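You operate a simulated robot arm through the tools that you are given. There is no shell and no other tool. Be economical: measure what you need, move in short steps, check, and stop when the job is done.

Carry out the task below with a simulated two-armed robot. There is one attempt and no reset: what you move stays moved.

## Task
Take the lid off the jar that says "fibre" on the top of the desk and lay it down there.

The check looks at the end state, three seconds after you hand in, the way a careful person would. Anything else that was tipped, shoved, dropped, spilled or broken makes it a failure. A push-on lid holds only when it is set on centred and level and pressed home; a screw cap is set on level and turned clockwise until tight.

## Robot
Two 7-joint arms with two-finger parallel grippers on one trunk, on a base that drives. Base frame: it is fixed to the floor where the robot stands at the start and does not move with it; the origin is under the middle of the robot, x ahead of it, y to its left, z up. Units: mm, rad, N and s.
The left shoulder is at the start at [50, 165, 1130], the right one opposite. With the tool pointing down near the work surface each hand reaches from about 100 to 680 mm from the robot's upright axis, wherever it stands, measured 20 degrees to its own side. Payload 3.91 kg a hand.
Tool frame (each hand has its own): the origin (TCP) lies between the finger pads and is the grasp point; the fingertips stand 30 mm ahead of it; z points along the fingers, y is the line along which they close. Largest opening 110 mm; finger width 20, thickness 10; the body of the gripper, 48 by 112 mm, starts 55 mm behind the TCP.
Orientation is told as [roll, pitch, yaw] about the base's x, y, z axes, in that order, counted from this pose: with the fingers straight down and closing along the base's y, the tool's x points along the base's -x, its y along +y and its z along -z.

## Interface
- The arms move only by the tool drive_tool. It takes "left_steps", "right_steps" or both (then of equal length, played together; a hand with none holds still); each is a list of rows, each an object of numbers (a shift or turn left out is 0, a gripper value left out holds the last): "x", "y", "z": the shift along the tool's x, y, z in cm; "rx", "ry", "rz": the turn, a rotation vector about the tool's x, y, z in rad; "gripper": the opening, from 0 (shut) to 1 (fully open). In form: [{"x": .., "y": .., "z": .., "rx": .., "ry": .., "rz": .., "gripper": ..}, ...]. A call has 1 to 8 rows; each row is the pose to reach, as a shift and turn from the pose commanded when the call began, along the tool's axes at that moment. Rows are played at 5 a second. More than 50 mm and 0.15 rad between two rows, or a gripper value outside its range, and nothing of the call is played. Where a pose cannot be reached the arm comes as near as it can. A force on the tool above 40 N (or 10 N above the force at the start of the call, whichever is more), or a blocked arm, ends the call early, and 0.2 s more pass. The fingers move at their own pace (about 45 mm/s each) and stop on an object; they squeeze with about 22 N. The grip force told is the motor's: it shows also when the fingers shut on nothing. Time passes only in rows, and 0.2 s behind the last, so rows that repeat a pose let the fingers close. The reply holds the time, the measured pose of the TCP, the force on the tool along the base axes, the opening and the grip force, in the units named above and with some noise, with the torque about the TCP (base axes, N m) and any sound that the robot's microphone picked up.
- Cameras (640 x 400 px; columns grow to the right, rows downward): "scene" is now at [98, 52.3, 1297]; the picture's right is [0.59, -0.81, 0.00], its down [-0.49, -0.36, -0.80] and it looks along [0.64, 0.47, -0.61] (base axes); focal length 296 px, centre (320, 200). "left" rides on the left gripper at [72, -17, -103] in its tool frame; the picture's right is [0.23, 0.97, 0.00], its down [-0.76, 0.18, -0.62] and it looks along [-0.61, 0.14, 0.78] (tool axes); focal length 222 px, centre (320, 200). "right" rides on the right gripper at [72, 17, -103] in its tool frame; the picture's right is [-0.23, 0.97, 0.00], its down [-0.76, -0.18, -0.62] and it looks along [-0.61, -0.14, 0.78] (tool axes); focal length 222 px, centre (320, 200). There is no depth. A picture from a camera that has moved, and an enlarged one, comes with that camera's place and axes in the base frame and with its lens.
- get_image(camera): a new picture of that camera. The clock stands still meanwhile.
- raise_lower(by): slides the trunk up (or, below 0, down) by that many mm; the arms and the scene camera ride with it, the base frame stays. It gives what a move gives, with no picture.
- steer(legs): drives the robot by 1 to 6 legs, each [ahead, left, turn to the left] in mm, mm and rad, along the robot's own axes; the way and the turn of a leg run together, so that a leg with both is an arc; at most 1500 mm and 3.142 rad a leg. The arms and the cameras ride along, it lands a little off, and it stops where it bumps. It gives what a move gives.
- aim_head(pan, tilt): turns the head with the scene camera to pan (to the left, within 1.396 rad either way) and tilt (down, from -0.506 to 1.204), counted from straight ahead of the robot. It gives what a move gives.
- zoom(camera, box): a new picture of the part [left, top, right, bottom] of that camera's present view, enlarged. The clock stands still meanwhile.
- hand_in(): hands the job in; it is judged then, once.

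Work in short steps. Places have to be worked out from the pictures, the camera data and where the tool is seen: move nearer, look again, correct. Check each grasp and each placing, and mend what went wrong. You have 120 turns and 108 pictures in all, those below and enlarged ones among them. Open the grippers and draw the arms clear of the work before you hand the job in, unless the task says otherwise; then end with one line.

The tools are called by a JSON object that holds its "name" and its "arguments". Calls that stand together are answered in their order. drive_tool: Moves the arms, as the interface text tells. Its arguments: {"type":"object","properties":{"left_steps":{"type":"array","items":{"type":"object","properties":{"x":{"type":"number"},"y":{"type":"number"},"z":{"type":"number"},"rx":{"type":"number"},"ry":{"type":"number"},"rz":{"type":"number"},"gripper":{"type":"number"}}}},"right_steps":{"type":"array","items":{"type":"object","properties":{"x":{"type":"number"},"y":{"type":"number"},"z":{"type":"number"},"rx":{"type":"number"},"ry":{"type":"number"},"rz":{"type":"number"},"gripper":{"type":"number"}}}}},"required":[]} The other tools are called the same way: raise_lower (by) slides the trunk up or down; steer (legs) drives the base; aim_head (pan, tilt) turns the head that bears the scene camera; get_image (camera) takes a picture; zoom (camera, box) takes an enlarged picture of a part of a camera's view; hand_in () hands the job in.

At the start:

```text
clock: 0.0
left_tool_pos: [333.4, 485.5, 1111.6]
left_orientation: [0.004, -0.002, 0.001]
left_contact_force: [0.5, -0.3, -0.7]
left_wrist_torque: [-0.02, -0.04, 0.0]
left_grip_width: 110.3
left_finger_force: 0.1
right_tool_pos: [345.4, 66.4, 1069.9]
right_orientation: [-0.001, -0.001, 0.001]
right_contact_force: [-0.6, 0.2, -0.9]
right_wrist_torque: [-0.03, -0.03, -0.01]
right_grip_width: 109.8
right_finger_force: 0.1
trunk travel left (down, up): [-350.0, 153.0]
robot x, y, heading: [-2.4, 2.6, 0.002]
head pan, tilt: [0.628, 0.651]
```

scene: 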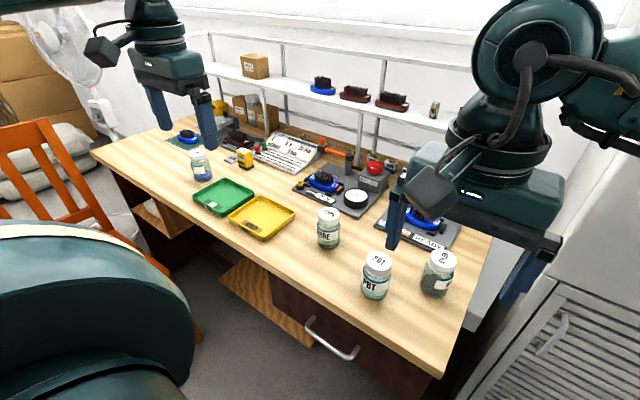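
right: 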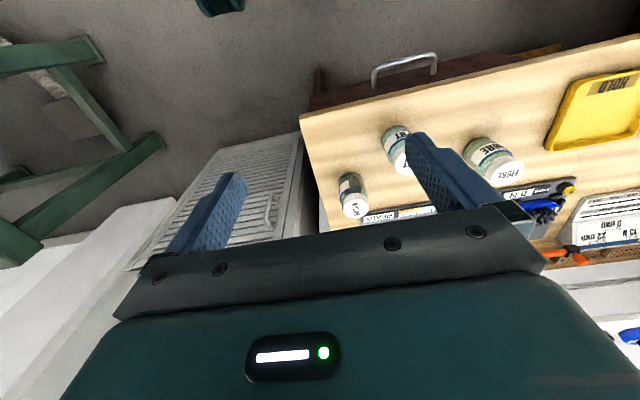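
left: 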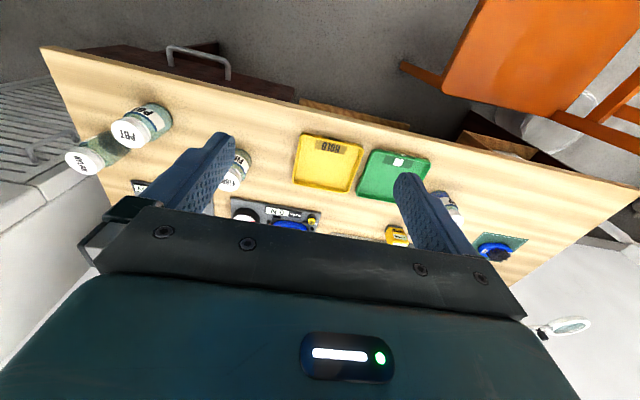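

The scene shows several jars; the one near px (328,228) seems to read "FIBRE". I zoom in to check the labels.

{"name": "zoom", "arguments": {"camera": "scene", "box": [280, 180, 480, 305]}}

{"name": "zoom", "arguments": {"camera": "right", "box": [320, 100, 560, 250]}}

{"name": "zoom", "arguments": {"camera": "scene", "box": [160, 110, 320, 210]}}

```text
3.20 times, centred on (380, 242) of scene
camera zoom: at [98.0, 52.3, 1297.0], right [0.59, -0.81, 0.0], down [-0.49, -0.36, -0.8], along [0.64, 0.47, -0.61], focal length 947 px, centre (128, 64)
```

zoom: 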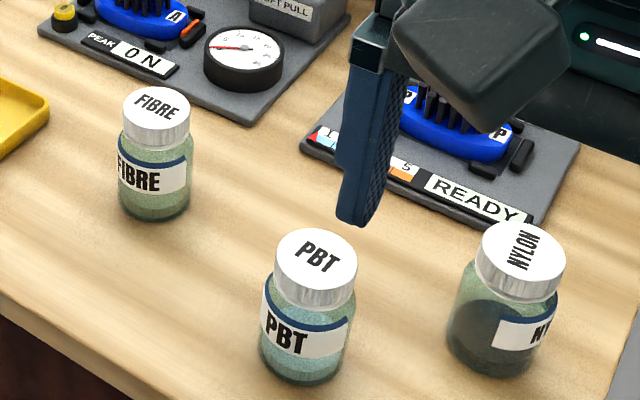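

```text
2.67 times, centred on (440, 175) of right
camera zoom: at [274.5, 83.2, 1174.7], right [0.23, 0.97, 0.0], down [0.76, -0.18, 0.62], along [0.61, -0.14, -0.78], focal length 592 px, centre (0, 267)
```

zoom: 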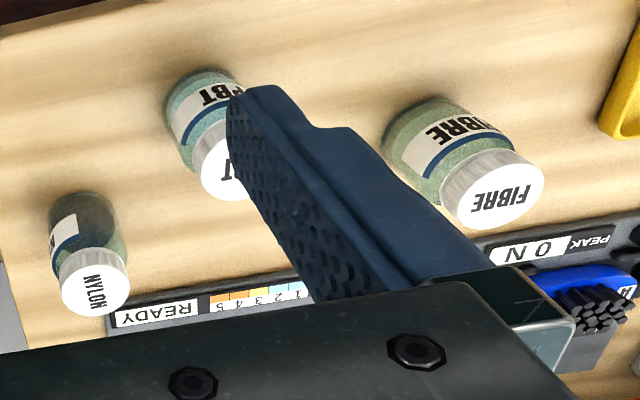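

```text
4.00 times, centred on (240, 160) of scene
camera zoom: at [98.0, 52.3, 1297.0], right [0.59, -0.81, 0.0], down [-0.49, -0.36, -0.8], along [0.64, 0.47, -0.61], focal length 1184 px, centre (640, 360)
```

zoom: 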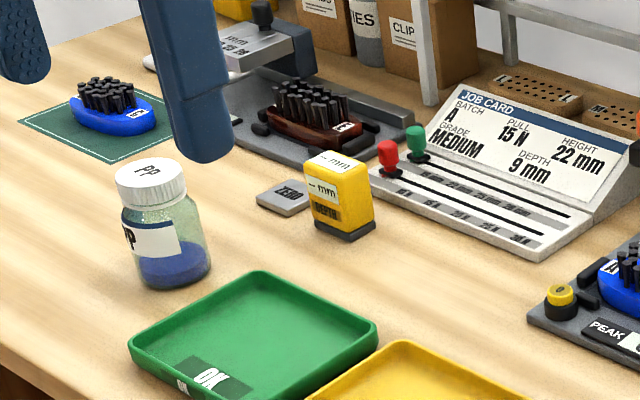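

The jar is FIBRE, triangulated to a lid top of about (551, 358, 840) on a desk at z≈755, with its front edge at x≈393. Both arms need to reach it, one to hold the jar and one to turn the cap, so I drive left to put it in front of the robot.

{"name": "steer", "arguments": {"legs": [[0, 320, 0]]}}

{"name": "aim_head", "arguments": {"pan": 0.1, "tilt": 0.75}}

{"name": "get_image", "arguments": {"camera": "scene"}}

{"name": "get_image", "arguments": {"camera": "right"}}

```text
clock: 3.4
left_tool_pos: [333.9, 802.4, 1112.4]
left_orientation: [0.001, 0.0, 0.0]
left_contact_force: [-0.6, -0.2, 0.1]
left_wrist_torque: [-0.02, -0.01, 0.01]
left_grip_width: 110.0
left_finger_force: 0.0
right_tool_pos: [347.0, 382.9, 1070.1]
right_orientation: [-0.002, 0.0, -0.003]
right_contact_force: [-0.6, -0.5, -0.3]
right_wrist_torque: [-0.01, 0.01, -0.01]
right_grip_width: 109.8
right_finger_force: 0.0
trunk travel left (down, up): [-350.0, 153.0]
robot x, y, heading: [3.5, 320.0, -0.002]
head pan, tilt: [0.628, 0.651]
```

```text
clock: 4.3
left_tool_pos: [334.0, 802.4, 1112.3]
left_orientation: [0.001, -0.002, 0.0]
left_contact_force: [0.5, -0.4, 1.2]
left_wrist_torque: [0.03, -0.02, -0.02]
left_grip_width: 109.8
left_finger_force: 0.1
right_tool_pos: [346.5, 382.3, 1071.1]
right_orientation: [-0.001, 0.0, -0.002]
right_contact_force: [0.0, -0.2, -1.1]
right_wrist_torque: [-0.02, 0.01, 0.05]
right_grip_width: 110.0
right_finger_force: 0.0
trunk travel left (down, up): [-350.0, 153.0]
robot x, y, heading: [-0.1, 317.3, -0.004]
head pan, tilt: [0.099, 0.75]
```

```text
101 pictures are left
camera scene: at [110.6, 327.4, 1288.6], right [0.1, -1.0, 0.0], down [-0.68, -0.07, -0.73], along [0.73, 0.07, -0.68], focal length 296 px, centre (320, 200)
```

scene: 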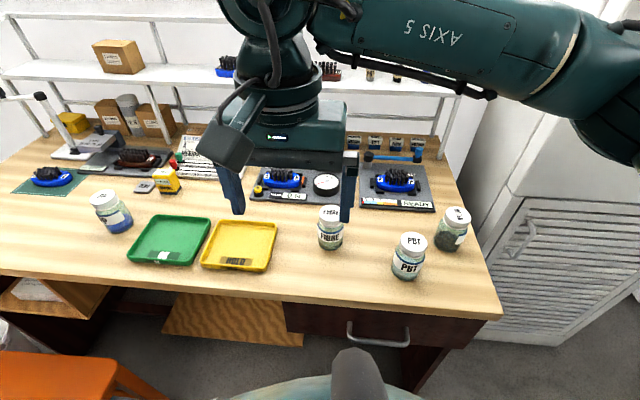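

```text
100 pictures are left
camera right: at [275.0, 400.7, 1174.7], right [0.23, 0.97, 0.0], down [0.76, -0.18, 0.62], along [0.61, -0.14, -0.78], focal length 222 px, centre (320, 200)
```

right: 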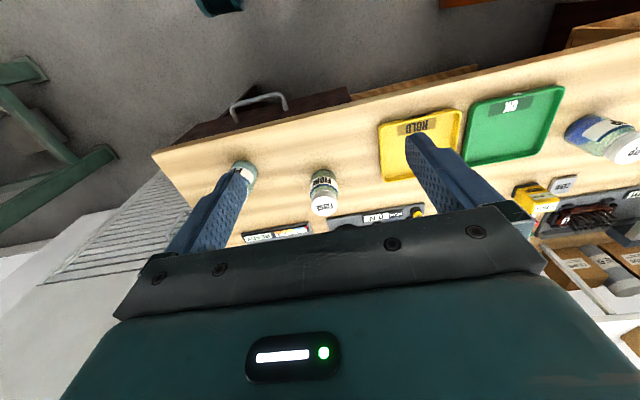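

The jar is now in front. I zoom both views to triangulate it precisely.

{"name": "zoom", "arguments": {"camera": "scene", "box": [280, 190, 380, 260]}}

{"name": "zoom", "arguments": {"camera": "right", "box": [280, 150, 380, 230]}}

```text
5.71 times, centred on (330, 225) of scene
camera zoom: at [110.6, 327.4, 1288.6], right [0.1, -1.0, 0.0], down [-0.68, -0.07, -0.73], along [0.73, 0.07, -0.68], focal length 1692 px, centre (263, 57)
```

zoom: 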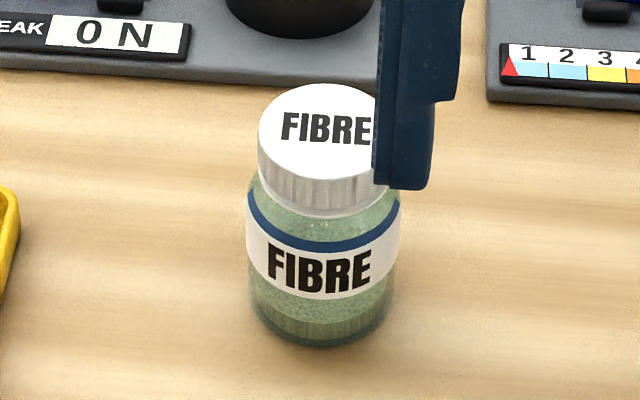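

```text
5.00 times, centred on (330, 190) of right
camera zoom: at [275.0, 400.7, 1174.7], right [0.23, 0.97, 0.0], down [0.76, -0.18, 0.62], along [0.61, -0.14, -0.78], focal length 1111 px, centre (270, 250)
```

zoom: 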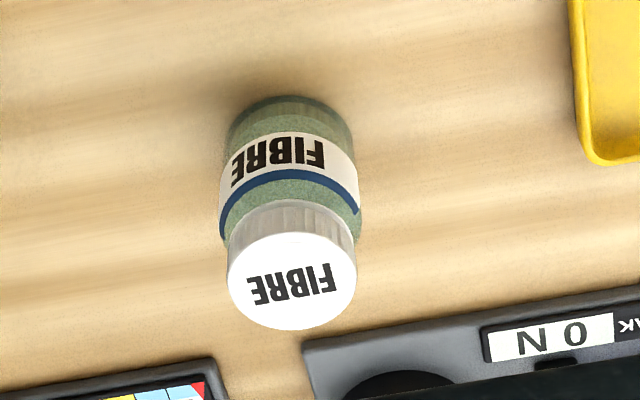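

Lid top is about (548, 348, 845), lid Ø48, jar body Ø58, and the cap looks like a screw type. The plan is for the left hand to hold the jar body at a 45° tilt from the front while the right hand unscrews from above. First I shift both hands to the right.

{"name": "drive_tool", "arguments": {"left_steps": [{"y": -4.5}, {"y": -9}, {"y": -13.5}, {"y": -18}, {"y": -22.5}, {"y": -27}, {"y": -31.5}, {"y": -36}], "right_steps": [{"y": -3.5}, {"y": -7}, {"y": -10.5}, {"y": -14}, {"y": -17.5}, {"y": -21}, {"y": -22.5}, {"y": -22.5}]}}

{"name": "drive_tool", "arguments": {"left_steps": [{"ry": -0.1, "x": -0.5, "y": -1}, {"ry": -0.2, "x": -1, "y": -2}, {"ry": -0.3, "x": -1.5, "y": -3}, {"ry": -0.4, "x": -2, "y": -4}, {"ry": -0.5, "x": -2.5, "y": -5}, {"ry": -0.6, "x": -3, "y": -6}, {"ry": -0.7, "x": -3.5, "y": -7}, {"ry": -0.785, "x": -4, "y": -8}]}}

{"name": "get_image", "arguments": {"camera": "scene"}}

{"name": "get_image", "arguments": {"camera": "left"}}

```text
clock: 6.1
left_tool_pos: [334.7, 441.4, 1113.0]
left_orientation: [-0.001, 0.001, -0.001]
left_contact_force: [-0.3, -0.1, 1.2]
left_wrist_torque: [-0.01, 0.01, 0.0]
left_grip_width: 110.0
left_finger_force: 0.0
right_tool_pos: [345.0, 156.6, 1068.0]
right_orientation: [-0.001, 0.0, -0.001]
right_contact_force: [-0.2, 0.6, -0.2]
right_wrist_torque: [0.01, -0.02, -0.05]
right_grip_width: 110.0
right_finger_force: 0.1
trunk travel left (down, up): [-350.0, 153.0]
robot x, y, heading: [4.5, 316.4, -0.003]
head pan, tilt: [0.099, 0.75]
```

```text
clock: 7.9
left_tool_pos: [389.5, 399.6, 1117.0]
left_orientation: [-0.002, -0.738, 0.003]
left_contact_force: [-0.5, -0.8, 0.0]
left_wrist_torque: [-0.01, 0.0, 0.0]
left_grip_width: 110.2
left_finger_force: 0.1
left hand out of reach, approached as far as the arm can: row 5, 6, 7, 8
right_tool_pos: [345.4, 154.8, 1067.7]
right_orientation: [0.001, 0.001, -0.002]
right_contact_force: [0.3, 0.4, 0.9]
right_wrist_torque: [0.06, -0.01, -0.01]
right_grip_width: 109.8
right_finger_force: 0.0
trunk travel left (down, up): [-350.0, 153.0]
robot x, y, heading: [0.9, 315.9, -0.003]
head pan, tilt: [0.099, 0.75]
```

```text
97 pictures are left
camera scene: at [111.5, 326.3, 1288.5], right [0.1, -1.0, 0.0], down [-0.68, -0.07, -0.73], along [0.73, 0.07, -0.68], focal length 296 px, centre (320, 200)
```

scene: 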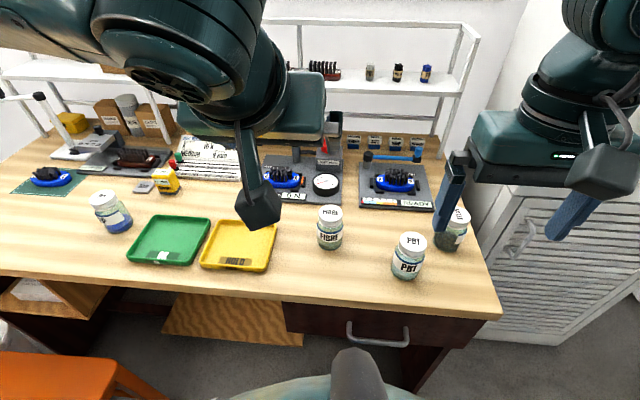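

```text
96 pictures are left
camera left: at [266.1, 381.4, 1144.5], right [-0.17, 0.97, -0.15], down [0.14, 0.18, 0.97], along [0.97, 0.14, -0.17], focal length 222 px, centre (320, 200)
```

left: 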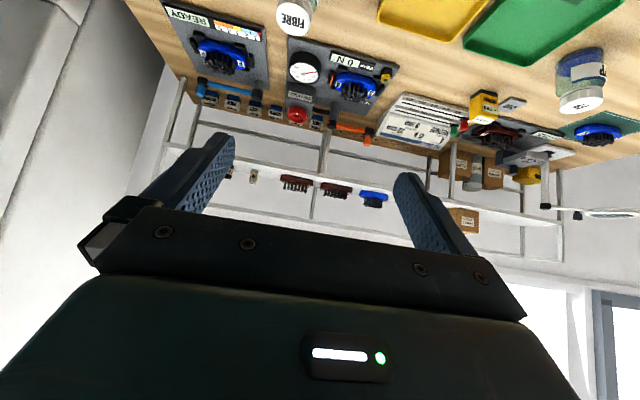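

The left arm was cramped up high. Moving down and forward should relieve it, so I go to the standoff at about (449, 348, 885) on the jar's approach line.

{"name": "drive_tool", "arguments": {"left_steps": [{"x": 1.6, "y": -0.75, "z": 3.0, "ry": -0.01}, {"x": 3.2, "y": -1.5, "z": 6.0, "ry": -0.02}, {"x": 4.8, "y": -2.2, "z": 9.1, "ry": -0.03}, {"x": 6.4, "y": -3, "z": 12.1, "ry": -0.047}, {"x": 8, "y": -3.7, "z": 15.1, "ry": -0.047}, {"x": 9.6, "y": -4.5, "z": 18.1, "ry": -0.047}, {"x": 11.2, "y": -5.2, "z": 21.2, "ry": -0.047}, {"x": 11.2, "y": -5.2, "z": 21.2, "ry": -0.047}]}}

{"name": "get_image", "arguments": {"camera": "scene"}}

{"name": "get_image", "arguments": {"camera": "left"}}

```text
clock: 9.7
left_tool_pos: [453.2, 442.1, 949.2]
left_orientation: [0.001, -0.831, -0.002]
left_contact_force: [0.2, 0.0, 0.2]
left_wrist_torque: [0.01, 0.0, -0.04]
left_grip_width: 109.8
left_finger_force: 0.1
left hand out of reach, approached as far as the arm can: row 1, 2, 3, 4, 5, 6, 7, 8
right_tool_pos: [344.9, 155.5, 1068.0]
right_orientation: [-0.001, -0.001, -0.001]
right_contact_force: [0.3, -0.6, 0.5]
right_wrist_torque: [-0.02, 0.0, 0.02]
right_grip_width: 109.9
right_finger_force: 0.0
trunk travel left (down, up): [-350.0, 153.0]
robot x, y, heading: [-3.0, 317.1, -0.002]
head pan, tilt: [0.099, 0.75]
```

```text
95 pictures are left
camera scene: at [110.6, 327.4, 1288.6], right [0.1, -1.0, 0.0], down [-0.68, -0.07, -0.73], along [0.73, 0.07, -0.68], focal length 296 px, centre (320, 200)
```

scene: 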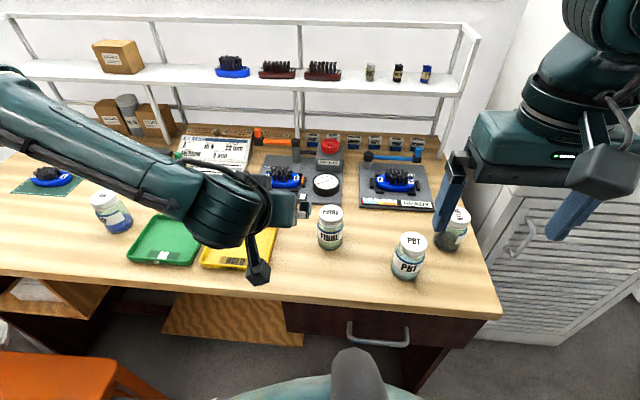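

```text
94 pictures are left
camera left: at [327.5, 424.7, 964.0], right [-0.15, 0.97, -0.17], down [0.05, 0.18, 0.98], along [0.99, 0.14, -0.08], focal length 222 px, centre (320, 200)
```

left: 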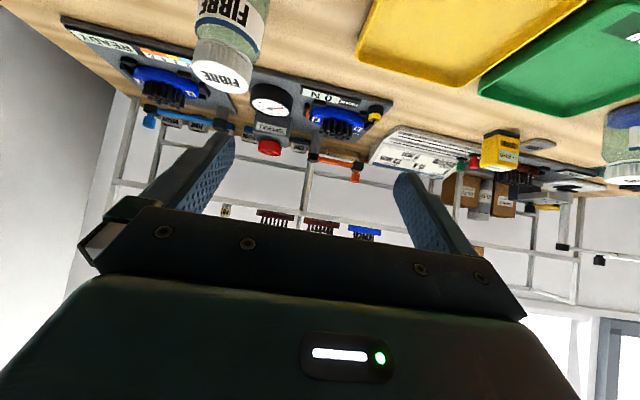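

The left arm jams when it has to point straight ahead inboard. Yawing the approach so it comes from the front-left should suit it, so I rotate in place by −0.5 about the vertical and read back the pose.

{"name": "drive_tool", "arguments": {"left_steps": [{"rx": 0.092, "rz": 0.084}, {"rx": 0.185, "rz": 0.168}, {"rx": 0.277, "rz": 0.253}, {"rx": 0.37, "rz": 0.337}, {"rx": 0.37, "rz": 0.337}]}}

```text
clock: 10.9
left_tool_pos: [451.0, 446.9, 953.1]
left_orientation: [0.004, -0.833, -0.505]
left_contact_force: [-0.2, -0.5, 0.4]
left_wrist_torque: [0.02, -0.02, 0.0]
left_grip_width: 109.9
left_finger_force: 0.0
right_tool_pos: [345.6, 155.8, 1067.2]
right_orientation: [-0.002, 0.001, -0.002]
right_contact_force: [0.2, -0.3, -0.1]
right_wrist_torque: [0.0, 0.01, 0.0]
right_grip_width: 110.0
right_finger_force: 0.0
trunk travel left (down, up): [-350.0, 153.0]
robot x, y, heading: [-1.8, 318.7, 0.001]
head pan, tilt: [0.099, 0.75]
```

That pose is reachable. Now I move to the standoff on the new approach line, about (463, 395, 874), and look.

{"name": "drive_tool", "arguments": {"left_steps": [{"x": 1.1, "y": -1.3, "z": 2.6}, {"x": 2.3, "y": -2.6, "z": 5.3}, {"x": 3.44, "y": -3.97, "z": 7.96}, {"x": 3.44, "y": -3.97, "z": 7.96}]}}

{"name": "get_image", "arguments": {"camera": "scene"}}

{"name": "get_image", "arguments": {"camera": "left"}}

{"name": "get_image", "arguments": {"camera": "right"}}

```text
clock: 11.9
left_tool_pos: [459.7, 415.8, 896.2]
left_orientation: [0.003, -0.833, -0.503]
left_contact_force: [0.2, 0.6, 0.4]
left_wrist_torque: [0.02, -0.01, -0.02]
left_grip_width: 110.0
left_finger_force: 0.2
left hand out of reach, approached as far as the arm can: row 3, 4
right_tool_pos: [344.7, 155.8, 1068.1]
right_orientation: [0.0, 0.0, -0.003]
right_contact_force: [-0.1, 0.1, -0.9]
right_wrist_torque: [0.02, 0.03, 0.0]
right_grip_width: 109.8
right_finger_force: 0.0
trunk travel left (down, up): [-350.0, 153.0]
robot x, y, heading: [-0.8, 319.6, -0.006]
head pan, tilt: [0.099, 0.75]
```

```text
93 pictures are left
camera scene: at [110.6, 327.3, 1288.6], right [0.1, -1.0, 0.0], down [-0.68, -0.07, -0.73], along [0.73, 0.07, -0.68], focal length 296 px, centre (320, 200)
```

scene: 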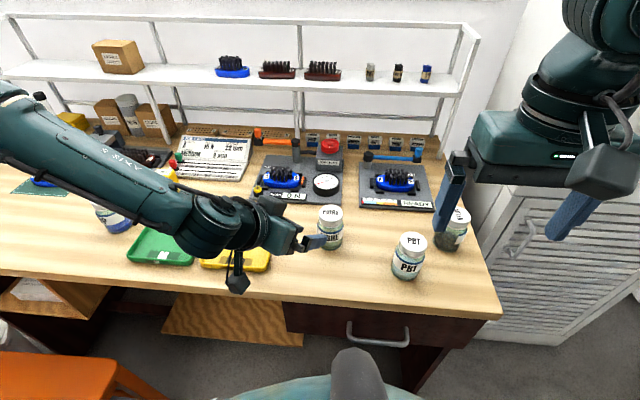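

```text
92 pictures are left
camera left: at [340.6, 459.3, 911.2], right [0.33, 0.93, -0.17], down [0.13, 0.13, 0.98], along [0.93, -0.35, -0.08], focal length 222 px, centre (320, 200)
```

left: 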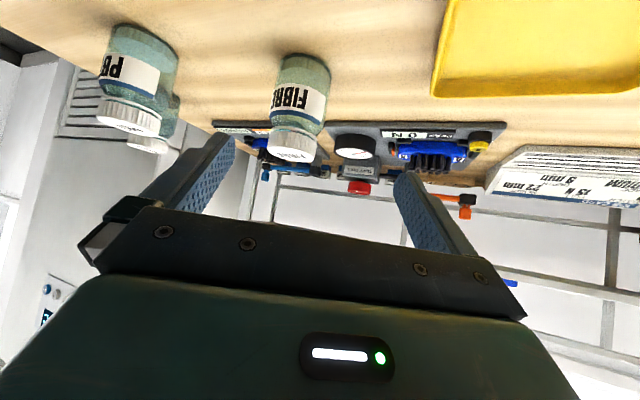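

```text
91 pictures are left
camera right: at [273.3, 174.2, 1172.2], right [0.23, 0.97, 0.0], down [0.76, -0.18, 0.62], along [0.61, -0.14, -0.78], focal length 222 px, centre (320, 200)
```

right: 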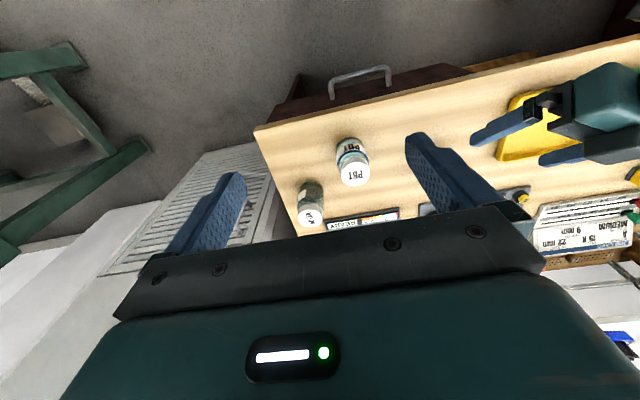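

The arm runs out just short of the standoff. Lowering the trunk 60 mm takes the hand straight down in clear space and eases the shoulder angle.

{"name": "raise_lower", "arguments": {"by": -60}}

{"name": "drive_tool", "arguments": {"left_steps": [{"x": -0.5, "y": -0.2, "z": 0.5}, {"x": -1, "y": -0.4, "z": 1.0}, {"x": -1.5, "y": -0.6, "z": 1.5}, {"x": -1.5, "y": -0.6, "z": 1.5}]}}

```text
clock: 12.9
left_tool_pos: [458.8, 415.1, 837.0]
left_orientation: [0.002, -0.833, -0.503]
left_contact_force: [0.5, 0.2, -1.0]
left_wrist_torque: [-0.02, 0.03, 0.02]
left_grip_width: 110.0
left_finger_force: 0.1
right_tool_pos: [344.6, 156.8, 1008.0]
right_orientation: [0.0, 0.0, -0.002]
right_contact_force: [0.1, -0.4, -0.2]
right_wrist_torque: [-0.01, 0.01, 0.0]
right_grip_width: 109.9
right_finger_force: 0.1
trunk travel left (down, up): [-290.0, 213.0]
robot x, y, heading: [0.8, 319.1, -0.005]
head pan, tilt: [0.099, 0.75]
```

```text
clock: 13.9
left_tool_pos: [470.1, 412.0, 843.5]
left_orientation: [0.002, -0.832, -0.502]
left_contact_force: [0.2, 0.3, -1.1]
left_wrist_torque: [0.0, 0.02, 0.01]
left_grip_width: 110.3
left_finger_force: 0.1
left hand out of reach, approached as far as the arm can: row 1, 2, 3, 4
right_tool_pos: [345.4, 155.2, 1007.7]
right_orientation: [0.0, 0.001, 0.0]
right_contact_force: [-0.4, 0.9, -0.2]
right_wrist_torque: [-0.03, 0.01, -0.02]
right_grip_width: 110.1
right_finger_force: 0.0
trunk travel left (down, up): [-290.0, 213.0]
robot x, y, heading: [-0.3, 319.8, -0.002]
head pan, tilt: [0.099, 0.75]
```

It is limited in moving inboard. More yaw, approaching more from the left, should free it.

{"name": "drive_tool", "arguments": {"left_steps": [{"rx": 0.074, "rz": 0.067}, {"rx": 0.148, "rz": 0.135}, {"rx": 0.222, "rz": 0.202}, {"rx": 0.296, "rz": 0.269}]}}

```text
clock: 14.9
left_tool_pos: [469.9, 411.2, 841.9]
left_orientation: [0.002, -0.833, -0.905]
left_contact_force: [-0.8, 1.1, -0.5]
left_wrist_torque: [-0.01, 0.03, 0.03]
left_grip_width: 110.0
left_finger_force: 0.1
right_tool_pos: [343.8, 156.5, 1008.5]
right_orientation: [-0.001, -0.001, -0.002]
right_contact_force: [0.2, 0.6, -0.2]
right_wrist_torque: [0.0, -0.03, -0.01]
right_grip_width: 109.6
right_finger_force: 0.0
trunk travel left (down, up): [-290.0, 213.0]
robot x, y, heading: [2.1, 317.2, 0.003]
head pan, tilt: [0.099, 0.75]
```

Reached with yaw −0.9. Now I move to the new standoff at (507, 402, 847).

{"name": "drive_tool", "arguments": {"left_steps": [{"x": -0.8, "y": 0.8, "z": 0.6}, {"x": -1.6, "y": 1.6, "z": 1.2}, {"x": -2.39, "y": 2.35, "z": 1.87}, {"x": -2.39, "y": 2.35, "z": 1.87}]}}

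{"name": "get_image", "arguments": {"camera": "left"}}

{"name": "get_image", "arguments": {"camera": "scene"}}

```text
clock: 15.9
left_tool_pos: [506.6, 401.7, 849.3]
left_orientation: [0.001, -0.833, -0.901]
left_contact_force: [-0.1, -0.8, 0.0]
left_wrist_torque: [-0.02, 0.02, -0.03]
left_grip_width: 110.1
left_finger_force: 0.0
right_tool_pos: [345.5, 155.7, 1007.4]
right_orientation: [0.0, 0.001, -0.002]
right_contact_force: [0.2, -0.2, 0.3]
right_wrist_torque: [0.01, 0.0, -0.01]
right_grip_width: 110.0
right_finger_force: 0.1
trunk travel left (down, up): [-290.0, 213.0]
robot x, y, heading: [1.5, 318.0, 0.001]
head pan, tilt: [0.099, 0.75]
```

```text
90 pictures are left
camera left: at [415.0, 488.1, 865.7], right [0.67, 0.72, -0.17], down [0.17, 0.07, 0.98], along [0.72, -0.69, -0.08], focal length 222 px, centre (320, 200)
```

left: 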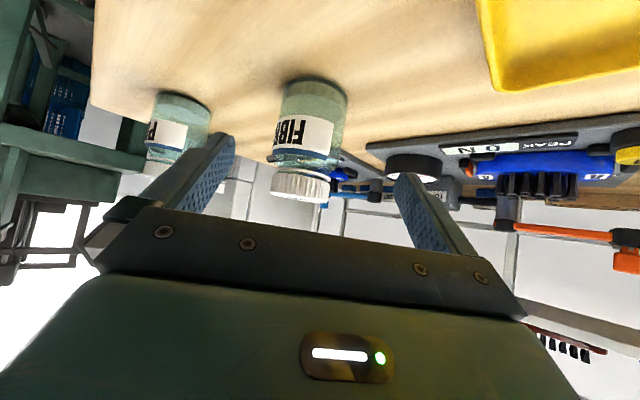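

```text
89 pictures are left
camera scene: at [110.6, 327.4, 1228.6], right [0.1, -1.0, 0.0], down [-0.68, -0.07, -0.73], along [0.73, 0.07, -0.68], focal length 296 px, centre (320, 200)
```

scene: 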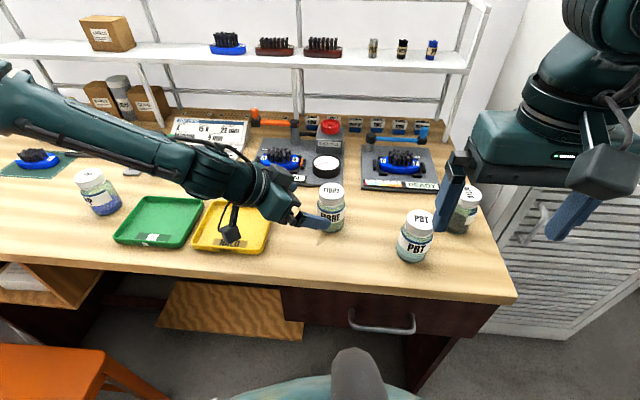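

In the left view the jar body sits about 6 px left of the tool axis, a 6 mm offset, so the jar axis is about (545, 343). I correct this and advance 55 mm along the fingers.

{"name": "drive_tool", "arguments": {"left_steps": [{"y": -0.65}, {"y": -0.65, "z": 1.5}, {"y": -0.65, "z": 3}, {"y": -0.65, "z": 4.5}, {"y": -0.65, "z": 5.5}, {"y": -0.65, "z": 5.5}]}}

{"name": "get_image", "arguments": {"camera": "left"}}

{"name": "zoom", "arguments": {"camera": "scene", "box": [180, 140, 380, 265]}}

```text
clock: 17.3
left_tool_pos: [509.4, 396.8, 844.1]
left_orientation: [0.002, -0.833, -0.903]
left_contact_force: [0.4, 0.3, 0.2]
left_wrist_torque: [0.01, 0.05, 0.01]
left_grip_width: 110.1
left_finger_force: 0.0
left hand out of reach, approached as far as the arm can: row 2, 3, 4, 5, 6
right_tool_pos: [344.7, 155.4, 1008.5]
right_orientation: [0.0, 0.001, -0.002]
right_contact_force: [-0.9, -0.4, 0.3]
right_wrist_torque: [0.0, 0.01, -0.01]
right_grip_width: 110.0
right_finger_force: 0.0
trunk travel left (down, up): [-290.0, 213.0]
robot x, y, heading: [1.2, 321.5, 0.001]
head pan, tilt: [0.099, 0.75]
```

```text
88 pictures are left
camera left: at [416.9, 482.6, 859.6], right [0.67, 0.72, -0.17], down [0.17, 0.07, 0.98], along [0.72, -0.69, -0.08], focal length 222 px, centre (320, 200)
```

left: 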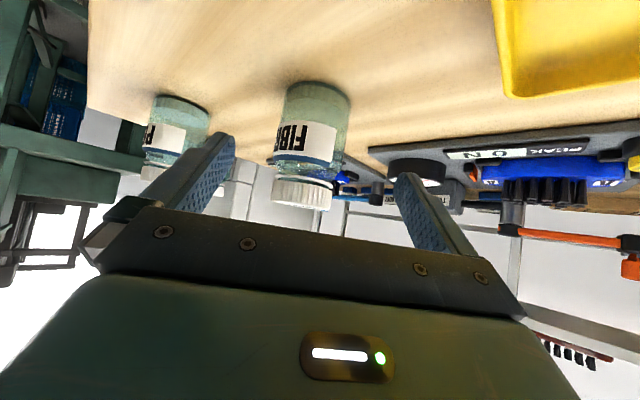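

```text
3.20 times, centred on (280, 202) of scene
camera zoom: at [110.6, 327.4, 1228.6], right [0.1, -1.0, 0.0], down [-0.68, -0.07, -0.73], along [0.73, 0.07, -0.68], focal length 947 px, centre (448, 192)
```

zoom: 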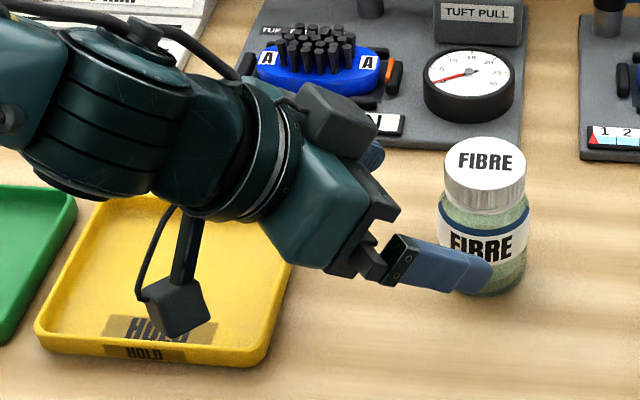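

The arm's own limit blocks this direction, but the base and trunk can carry the hand in. I drive 26 mm ahead and 33 mm right, with the fingers flanking the jar, and then check before lowering.

{"name": "steer", "arguments": {"legs": [[26, -33, 0]]}}

{"name": "get_image", "arguments": {"camera": "left"}}

{"name": "zoom", "arguments": {"camera": "scene", "box": [180, 140, 380, 265]}}

```text
clock: 18.3
left_tool_pos: [533.3, 365.1, 842.9]
left_orientation: [0.003, -0.831, -0.901]
left_contact_force: [-0.4, 0.1, -0.7]
left_wrist_torque: [0.01, -0.02, -0.02]
left_grip_width: 110.1
left_finger_force: 0.0
right_tool_pos: [370.9, 123.6, 1008.3]
right_orientation: [0.001, 0.0, -0.003]
right_contact_force: [0.3, -0.5, 0.5]
right_wrist_torque: [0.01, -0.01, 0.05]
right_grip_width: 110.2
right_finger_force: 0.0
trunk travel left (down, up): [-290.0, 213.0]
robot x, y, heading: [25.4, 287.0, -0.003]
head pan, tilt: [0.099, 0.75]
```

```text
86 pictures are left
camera left: at [442.5, 450.4, 859.6], right [0.67, 0.72, -0.17], down [0.17, 0.07, 0.98], along [0.72, -0.69, -0.08], focal length 222 px, centre (320, 200)
```

left: 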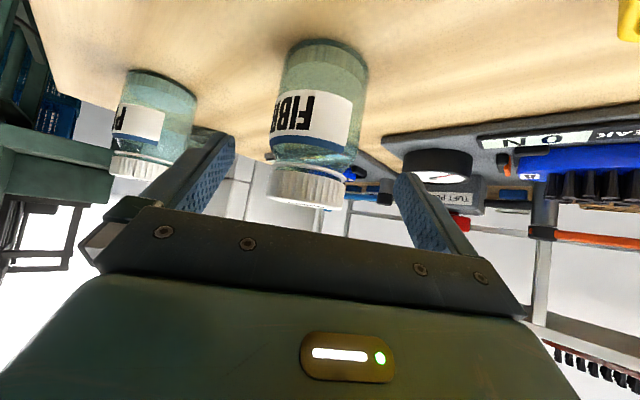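

```text
3.20 times, centred on (280, 202) of scene
camera zoom: at [136.5, 294.9, 1228.6], right [0.1, -1.0, 0.0], down [-0.68, -0.07, -0.73], along [0.73, 0.07, -0.68], focal length 947 px, centre (448, 192)
```

zoom: 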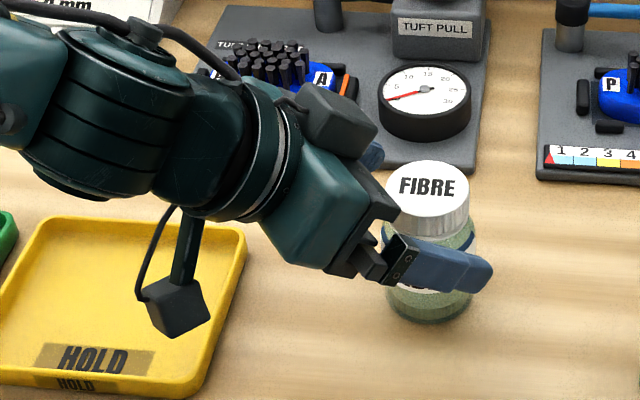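

Image widths put the jar axis at about (540, 346), 6–7 mm off the tool axis toward −y. I steer 9 mm right and lower the trunk 35 mm, then check.

{"name": "steer", "arguments": {"legs": [[0, -9, 0]]}}

{"name": "raise_lower", "arguments": {"by": -35}}

{"name": "get_image", "arguments": {"camera": "left"}}

{"name": "zoom", "arguments": {"camera": "scene", "box": [180, 120, 380, 245]}}

```text
clock: 19.1
left_tool_pos: [533.1, 354.8, 843.1]
left_orientation: [0.002, -0.832, -0.902]
left_contact_force: [0.1, 0.4, -0.1]
left_wrist_torque: [-0.04, 0.03, -0.02]
left_grip_width: 110.0
left_finger_force: 0.1
right_tool_pos: [371.2, 113.7, 1008.6]
right_orientation: [0.0, 0.0, -0.002]
right_contact_force: [0.7, 0.6, -0.3]
right_wrist_torque: [0.0, 0.0, 0.03]
right_grip_width: 109.9
right_finger_force: 0.1
trunk travel left (down, up): [-290.0, 213.0]
robot x, y, heading: [28.1, 279.4, -0.001]
head pan, tilt: [0.099, 0.75]
```

```text
clock: 19.9
left_tool_pos: [534.3, 355.0, 809.9]
left_orientation: [0.001, -0.833, -0.903]
left_contact_force: [0.7, 0.1, 0.8]
left_wrist_torque: [0.0, 0.02, 0.0]
left_grip_width: 110.1
left_finger_force: 0.1
right_tool_pos: [370.5, 114.7, 971.8]
right_orientation: [0.0, 0.0, -0.001]
right_contact_force: [-0.4, 0.3, -0.9]
right_wrist_torque: [0.01, -0.02, -0.02]
right_grip_width: 109.8
right_finger_force: 0.0
trunk travel left (down, up): [-255.0, 248.0]
robot x, y, heading: [27.6, 277.1, 0.001]
head pan, tilt: [0.099, 0.75]
```

```text
84 pictures are left
camera left: at [442.3, 441.6, 824.8], right [0.67, 0.72, -0.17], down [0.17, 0.07, 0.98], along [0.72, -0.69, -0.08], focal length 222 px, centre (320, 200)
```

left: 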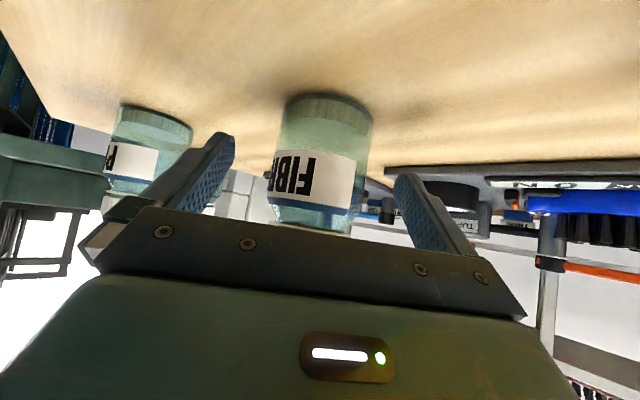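

```text
3.20 times, centred on (280, 182) of scene
camera zoom: at [136.0, 286.2, 1193.6], right [0.1, -1.0, 0.0], down [-0.68, -0.07, -0.73], along [0.73, 0.07, -0.68], focal length 947 px, centre (448, 256)
```

zoom: 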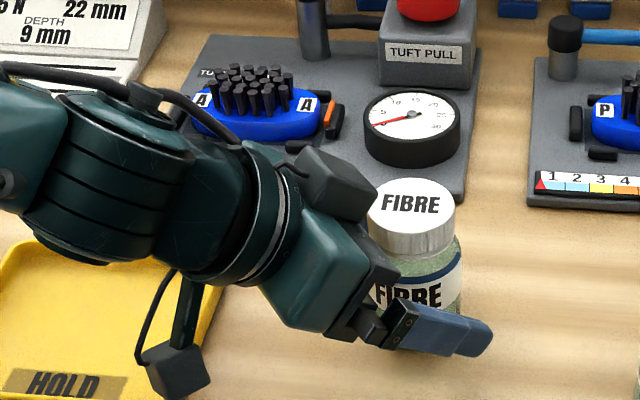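

The jar is centred between the fingers and its axis is about 12 mm ahead of the TCP horizontally. I lower 14 mm more, then close the left gripper.

{"name": "raise_lower", "arguments": {"by": -14}}

{"name": "drive_tool", "arguments": {"left_steps": [{"gripper": 0.6}, {"gripper": 0.55}, {"gripper": 0.5}, {"gripper": 0.4}, {"gripper": 0.3}, {"gripper": 0.3}]}}

{"name": "get_image", "arguments": {"camera": "left"}}

{"name": "zoom", "arguments": {"camera": "scene", "box": [180, 120, 380, 245]}}

```text
clock: 20.5
left_tool_pos: [533.0, 353.7, 795.3]
left_orientation: [0.003, -0.833, -0.903]
left_contact_force: [0.2, -0.1, 0.7]
left_wrist_torque: [0.02, 0.01, -0.01]
left_grip_width: 110.1
left_finger_force: 0.0
right_tool_pos: [369.8, 115.7, 959.0]
right_orientation: [0.0, 0.0, -0.002]
right_contact_force: [0.1, -0.2, 0.4]
right_wrist_torque: [0.02, 0.0, 0.03]
right_grip_width: 110.1
right_finger_force: 0.1
trunk travel left (down, up): [-241.0, 262.0]
robot x, y, heading: [23.1, 274.0, -0.001]
head pan, tilt: [0.099, 0.75]
```

```text
clock: 21.9
left_tool_pos: [534.0, 354.6, 795.1]
left_orientation: [0.0, -0.832, -0.902]
left_contact_force: [-0.7, -0.2, 0.3]
left_wrist_torque: [0.0, -0.03, 0.03]
left_grip_width: 56.9
left_finger_force: 22.2
right_tool_pos: [370.0, 116.0, 958.5]
right_orientation: [0.0, -0.001, -0.002]
right_contact_force: [-0.9, 0.6, -0.3]
right_wrist_torque: [0.02, 0.01, 0.03]
right_grip_width: 110.1
right_finger_force: 0.2
trunk travel left (down, up): [-241.0, 262.0]
robot x, y, heading: [27.8, 273.0, -0.001]
head pan, tilt: [0.099, 0.75]
```

```text
82 pictures are left
camera left: at [442.3, 441.5, 810.8], right [0.67, 0.72, -0.17], down [0.17, 0.07, 0.98], along [0.72, -0.69, -0.08], focal length 222 px, centre (320, 200)
```

left: 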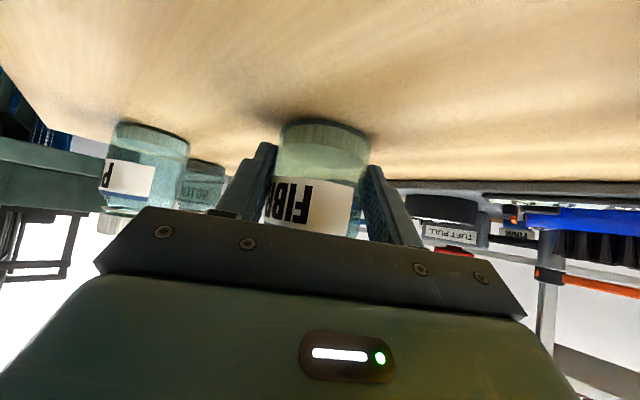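

```text
3.20 times, centred on (280, 182) of scene
camera zoom: at [136.1, 286.1, 1179.6], right [0.1, -1.0, 0.0], down [-0.68, -0.07, -0.73], along [0.73, 0.07, -0.68], focal length 947 px, centre (448, 256)
```

zoom: 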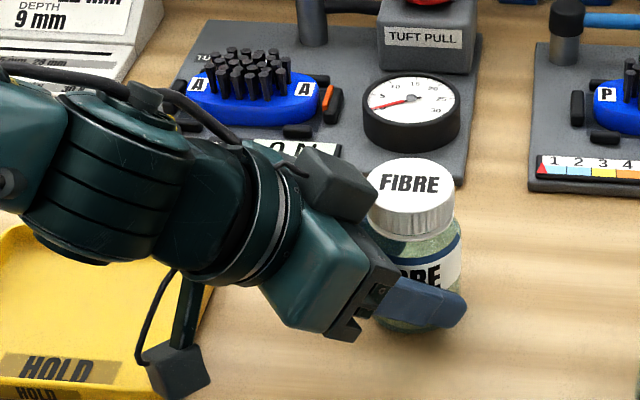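

The jar is gripped (57 mm, 22 N). For the right hand to clear the left gripper its camera must face away, so I turn the right wrist toward yaw ≈ +1.85 in the free air where it is.

{"name": "drive_tool", "arguments": {"right_steps": [{"rz": -0.14}, {"rz": -0.28}, {"rz": -0.42}, {"rz": -0.56}, {"rz": -0.7}, {"rz": -0.84}, {"rz": -0.98}, {"rz": -1.1}]}}

{"name": "drive_tool", "arguments": {"right_steps": [{"rz": -0.14}, {"rz": -0.28}, {"rz": -0.42}, {"rz": -0.56}, {"rz": -0.7}, {"rz": -0.75}]}}

{"name": "get_image", "arguments": {"camera": "scene"}}

{"name": "get_image", "arguments": {"camera": "right"}}

```text
clock: 23.7
left_tool_pos: [532.7, 355.9, 796.1]
left_orientation: [0.001, -0.832, -0.902]
left_contact_force: [-0.9, 1.5, 0.3]
left_wrist_torque: [0.0, 0.02, 0.0]
left_grip_width: 56.8
left_finger_force: 22.1
right_tool_pos: [370.9, 115.8, 957.7]
right_orientation: [-0.001, 0.001, 1.101]
right_contact_force: [0.6, 0.5, -0.5]
right_wrist_torque: [0.0, 0.02, 0.01]
right_grip_width: 109.7
right_finger_force: 0.0
trunk travel left (down, up): [-241.0, 262.0]
robot x, y, heading: [27.0, 278.0, -0.002]
head pan, tilt: [0.099, 0.75]
```

```text
clock: 25.1
left_tool_pos: [533.3, 355.3, 795.3]
left_orientation: [0.001, -0.832, -0.901]
left_contact_force: [-0.6, 1.0, 0.0]
left_wrist_torque: [0.02, -0.02, 0.02]
left_grip_width: 56.8
left_finger_force: 21.9
right_tool_pos: [268.9, 172.4, 962.8]
right_orientation: [0.0, -0.001, 1.848]
right_contact_force: [0.1, -0.8, -0.2]
right_wrist_torque: [0.01, -0.02, -0.01]
right_grip_width: 110.0
right_finger_force: 0.1
right hand out of reach, approached as far as the arm can: row 2, 3, 4, 5, 6
trunk travel left (down, up): [-241.0, 262.0]
robot x, y, heading: [24.5, 277.1, -0.002]
head pan, tilt: [0.099, 0.75]
```

```text
80 pictures are left
camera scene: at [136.2, 286.3, 1179.6], right [0.1, -1.0, 0.0], down [-0.68, -0.07, -0.73], along [0.73, 0.07, -0.68], focal length 296 px, centre (320, 200)
```

scene: 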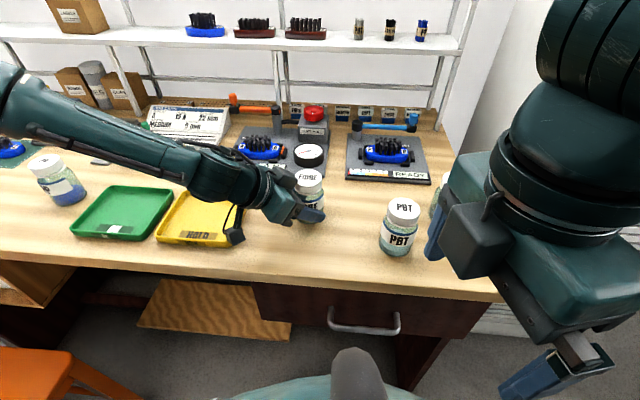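

```text
79 pictures are left
camera right: at [272.8, 99.6, 1067.5], right [-1.0, -0.05, 0.0], down [-0.04, 0.78, 0.62], along [-0.03, 0.62, -0.78], focal length 222 px, centre (320, 200)
```

right: 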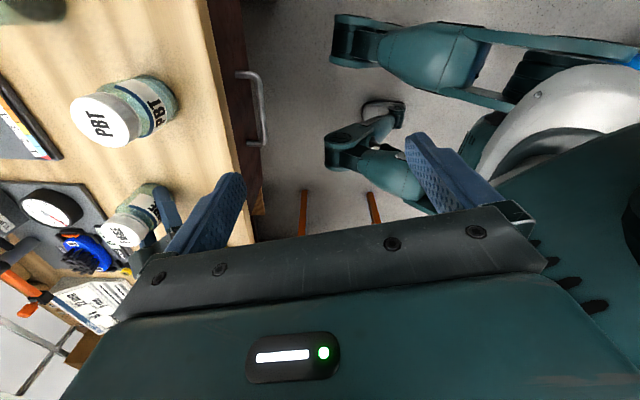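

Yaw 1.85 is at the limit near the body, but it should ease with the arm reaching inboard. I raise the right hand and move it forward to about (541, 220, 1030), clear of everything.

{"name": "drive_tool", "arguments": {"right_steps": [{"x": 0.6, "y": -2.5, "z": -3}, {"x": 1.1, "y": -6.5, "z": -5}, {"x": 1.6, "y": -11, "z": -6.7}, {"x": 2, "y": -15.2, "z": -6.7}, {"x": 2.3, "y": -19.4, "z": -6.7}, {"x": 2.6, "y": -23.5, "z": -6.7}, {"x": 2.83, "y": -27.5, "z": -6.7}, {"x": 2.83, "y": -27.5, "z": -6.7}]}}

{"name": "get_image", "arguments": {"camera": "scene"}}

```text
clock: 26.9
left_tool_pos: [534.2, 355.3, 794.6]
left_orientation: [0.001, -0.833, -0.902]
left_contact_force: [-0.9, -0.9, 1.3]
left_wrist_torque: [0.0, -0.02, 0.02]
left_grip_width: 56.8
left_finger_force: 21.4
right_tool_pos: [289.0, 241.0, 1004.0]
right_orientation: [0.0, 0.001, 1.847]
right_contact_force: [-0.2, -0.9, 0.0]
right_wrist_torque: [0.0, 0.01, -0.02]
right_grip_width: 109.8
right_finger_force: 0.0
right hand out of reach, approached as far as the arm can: row 1, 2, 3, 4, 5, 6, 7, 8
trunk travel left (down, up): [-241.0, 262.0]
robot x, y, heading: [27.7, 274.4, -0.003]
head pan, tilt: [0.099, 0.75]
```

```text
78 pictures are left
camera scene: at [136.1, 286.2, 1179.6], right [0.1, -1.0, 0.0], down [-0.68, -0.07, -0.73], along [0.73, 0.07, -0.68], focal length 296 px, centre (320, 200)
```

scene: 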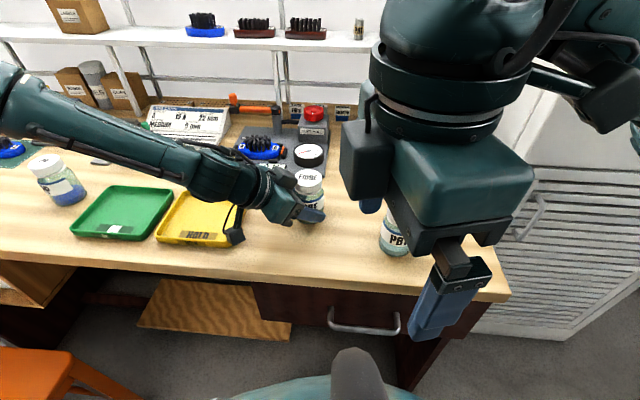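

The wrist limit rules that yaw out. I estimate the left flange top at z≈900 while the right camera would ride at about 935 or higher, so yaw ≈ −0.9 should also clear. I turn back the other way while moving to an open spot.

{"name": "drive_tool", "arguments": {"right_steps": [{"rz": 0.14, "x": 1, "y": -0.9, "z": -0.5}, {"rz": 0.28, "x": 2, "y": -1.8, "z": -1}, {"rz": 0.42, "x": 3, "y": -2.7, "z": -1.5}, {"rz": 0.56, "x": 4.1, "y": -3.6, "z": -2}, {"rz": 0.7, "x": 5.2, "y": -4.5, "z": -2.6}, {"rz": 0.84, "x": 6.3, "y": -5.4, "z": -2.6}, {"rz": 0.98, "x": 7.4, "y": -6.3, "z": -2.6}, {"rz": 1.12, "x": 8.4, "y": -7.1, "z": -2.6}]}}

{"name": "drive_tool", "arguments": {"right_steps": [{"rz": 0.14}, {"rz": 0.28}, {"rz": 0.42}, {"rz": 0.56}, {"rz": 0.7}, {"rz": 0.84}, {"rz": 0.98}, {"rz": 1.12}]}}

```text
clock: 28.7
left_tool_pos: [533.9, 354.5, 795.3]
left_orientation: [0.003, -0.834, -0.903]
left_contact_force: [-0.5, 0.0, -0.1]
left_wrist_torque: [0.02, -0.03, 0.0]
left_grip_width: 56.9
left_finger_force: 22.6
right_tool_pos: [378.5, 184.7, 1014.7]
right_orientation: [-0.001, -0.001, 0.727]
right_contact_force: [0.7, -0.3, 0.0]
right_wrist_torque: [0.02, 0.01, 0.03]
right_grip_width: 110.3
right_finger_force: 0.0
trunk travel left (down, up): [-241.0, 262.0]
robot x, y, heading: [26.4, 274.7, 0.002]
head pan, tilt: [0.099, 0.75]
```

```text
clock: 30.5
left_tool_pos: [534.6, 354.7, 795.1]
left_orientation: [0.0, -0.833, -0.902]
left_contact_force: [0.4, -0.2, 0.7]
left_wrist_torque: [0.01, -0.08, 0.02]
left_grip_width: 56.8
left_finger_force: 21.6
right_tool_pos: [379.0, 185.4, 1016.0]
right_orientation: [-0.001, 0.002, -0.393]
right_contact_force: [-0.1, 0.3, 0.0]
right_wrist_torque: [0.02, 0.0, -0.01]
right_grip_width: 110.2
right_finger_force: 0.0
trunk travel left (down, up): [-241.0, 262.0]
robot x, y, heading: [25.9, 273.0, -0.002]
head pan, tilt: [0.099, 0.75]
```

Yaw −0.39 reached fine. I carry the right hand forward to about (541, 250) while turning to yaw −0.9.

{"name": "drive_tool", "arguments": {"right_steps": [{"x": -2.5, "y": 2.45, "rz": 0.1}, {"x": -5, "y": 4.9, "rz": 0.2}, {"x": -7.5, "y": 7.3, "rz": 0.3}, {"x": -10, "y": 9.8, "rz": 0.4}, {"x": -12.5, "y": 12.2, "rz": 0.5}, {"x": -12.5, "y": 12.2, "rz": 0.5}]}}

{"name": "get_image", "arguments": {"camera": "scene"}}

{"name": "get_image", "arguments": {"camera": "right"}}

```text
clock: 31.9
left_tool_pos: [533.8, 354.8, 795.7]
left_orientation: [0.003, -0.833, -0.902]
left_contact_force: [-0.2, -0.9, 1.1]
left_wrist_torque: [0.05, -0.03, 0.01]
left_grip_width: 56.6
left_finger_force: 22.3
right_tool_pos: [543.7, 253.4, 1017.3]
right_orientation: [-0.001, -0.001, -0.892]
right_contact_force: [-0.3, -0.1, 0.2]
right_wrist_torque: [0.01, -0.01, -0.01]
right_grip_width: 110.0
right_finger_force: 0.0
trunk travel left (down, up): [-241.0, 262.0]
robot x, y, heading: [27.8, 281.6, 0.003]
head pan, tilt: [0.099, 0.75]
```

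```text
77 pictures are left
camera scene: at [136.2, 286.2, 1179.6], right [0.1, -1.0, 0.0], down [-0.68, -0.07, -0.73], along [0.73, 0.07, -0.68], focal length 296 px, centre (320, 200)
```

scene: 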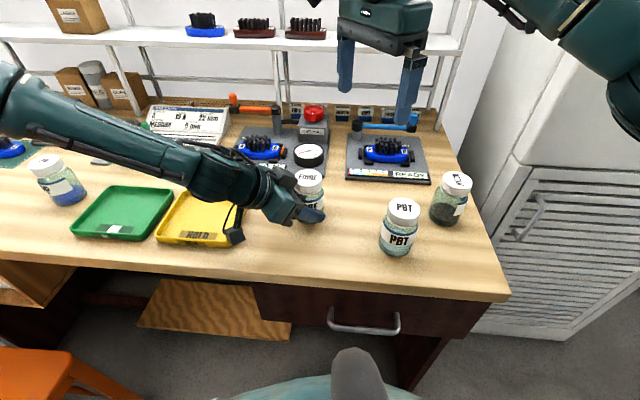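

```text
76 pictures are left
camera right: at [511.4, 321.2, 1121.9], right [0.9, 0.43, 0.0], down [0.34, -0.7, 0.62], along [0.27, -0.56, -0.78], focal length 222 px, centre (320, 200)
```

right: 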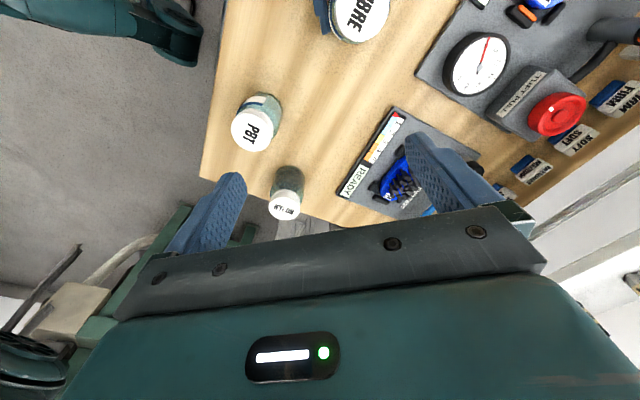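

The lid triangulates to about (544, 344) from the right camera too. I move the right hand over it at TCP z≈975 and check the clearance.

{"name": "drive_tool", "arguments": {"right_steps": [{"x": 2.4, "y": 1.9, "z": 1}, {"x": 4.8, "y": 3.8, "z": 2}, {"x": 7.15, "y": 5.65, "z": 3}, {"x": 7.15, "y": 5.65, "z": 4.2}, {"x": 7.15, "y": 5.65, "z": 4.2}]}}

{"name": "get_image", "arguments": {"camera": "scene"}}

{"name": "get_image", "arguments": {"camera": "right"}}

```text
clock: 33.1
left_tool_pos: [533.5, 355.6, 795.0]
left_orientation: [0.002, -0.832, -0.903]
left_contact_force: [-0.1, -0.5, 0.3]
left_wrist_torque: [-0.01, -0.07, 0.04]
left_grip_width: 57.0
left_finger_force: 21.9
right_tool_pos: [541.6, 343.1, 974.1]
right_orientation: [0.001, -0.001, -0.893]
right_contact_force: [0.5, 0.5, -0.1]
right_wrist_torque: [0.0, 0.02, 0.03]
right_grip_width: 110.2
right_finger_force: 0.0
trunk travel left (down, up): [-241.0, 262.0]
robot x, y, heading: [24.8, 274.1, -0.005]
head pan, tilt: [0.099, 0.75]
```

```text
75 pictures are left
camera scene: at [136.2, 286.1, 1179.6], right [0.1, -1.0, 0.0], down [-0.68, -0.07, -0.73], along [0.73, 0.07, -0.68], focal length 296 px, centre (320, 200)
```

scene: 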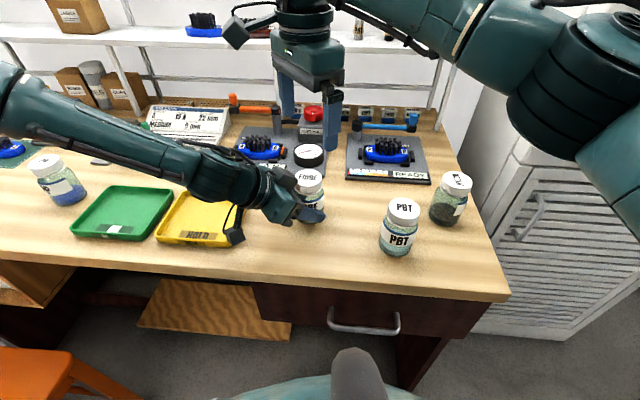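

```text
74 pictures are left
camera right: at [509.5, 411.5, 1078.6], right [0.9, 0.43, 0.0], down [0.34, -0.7, 0.62], along [0.27, -0.56, -0.78], focal length 222 px, centre (320, 200)
```

right: 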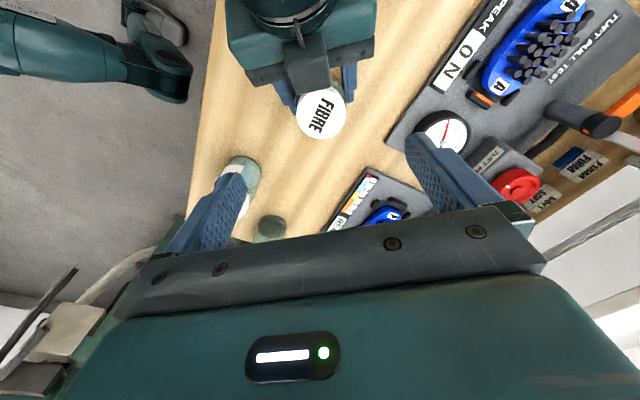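

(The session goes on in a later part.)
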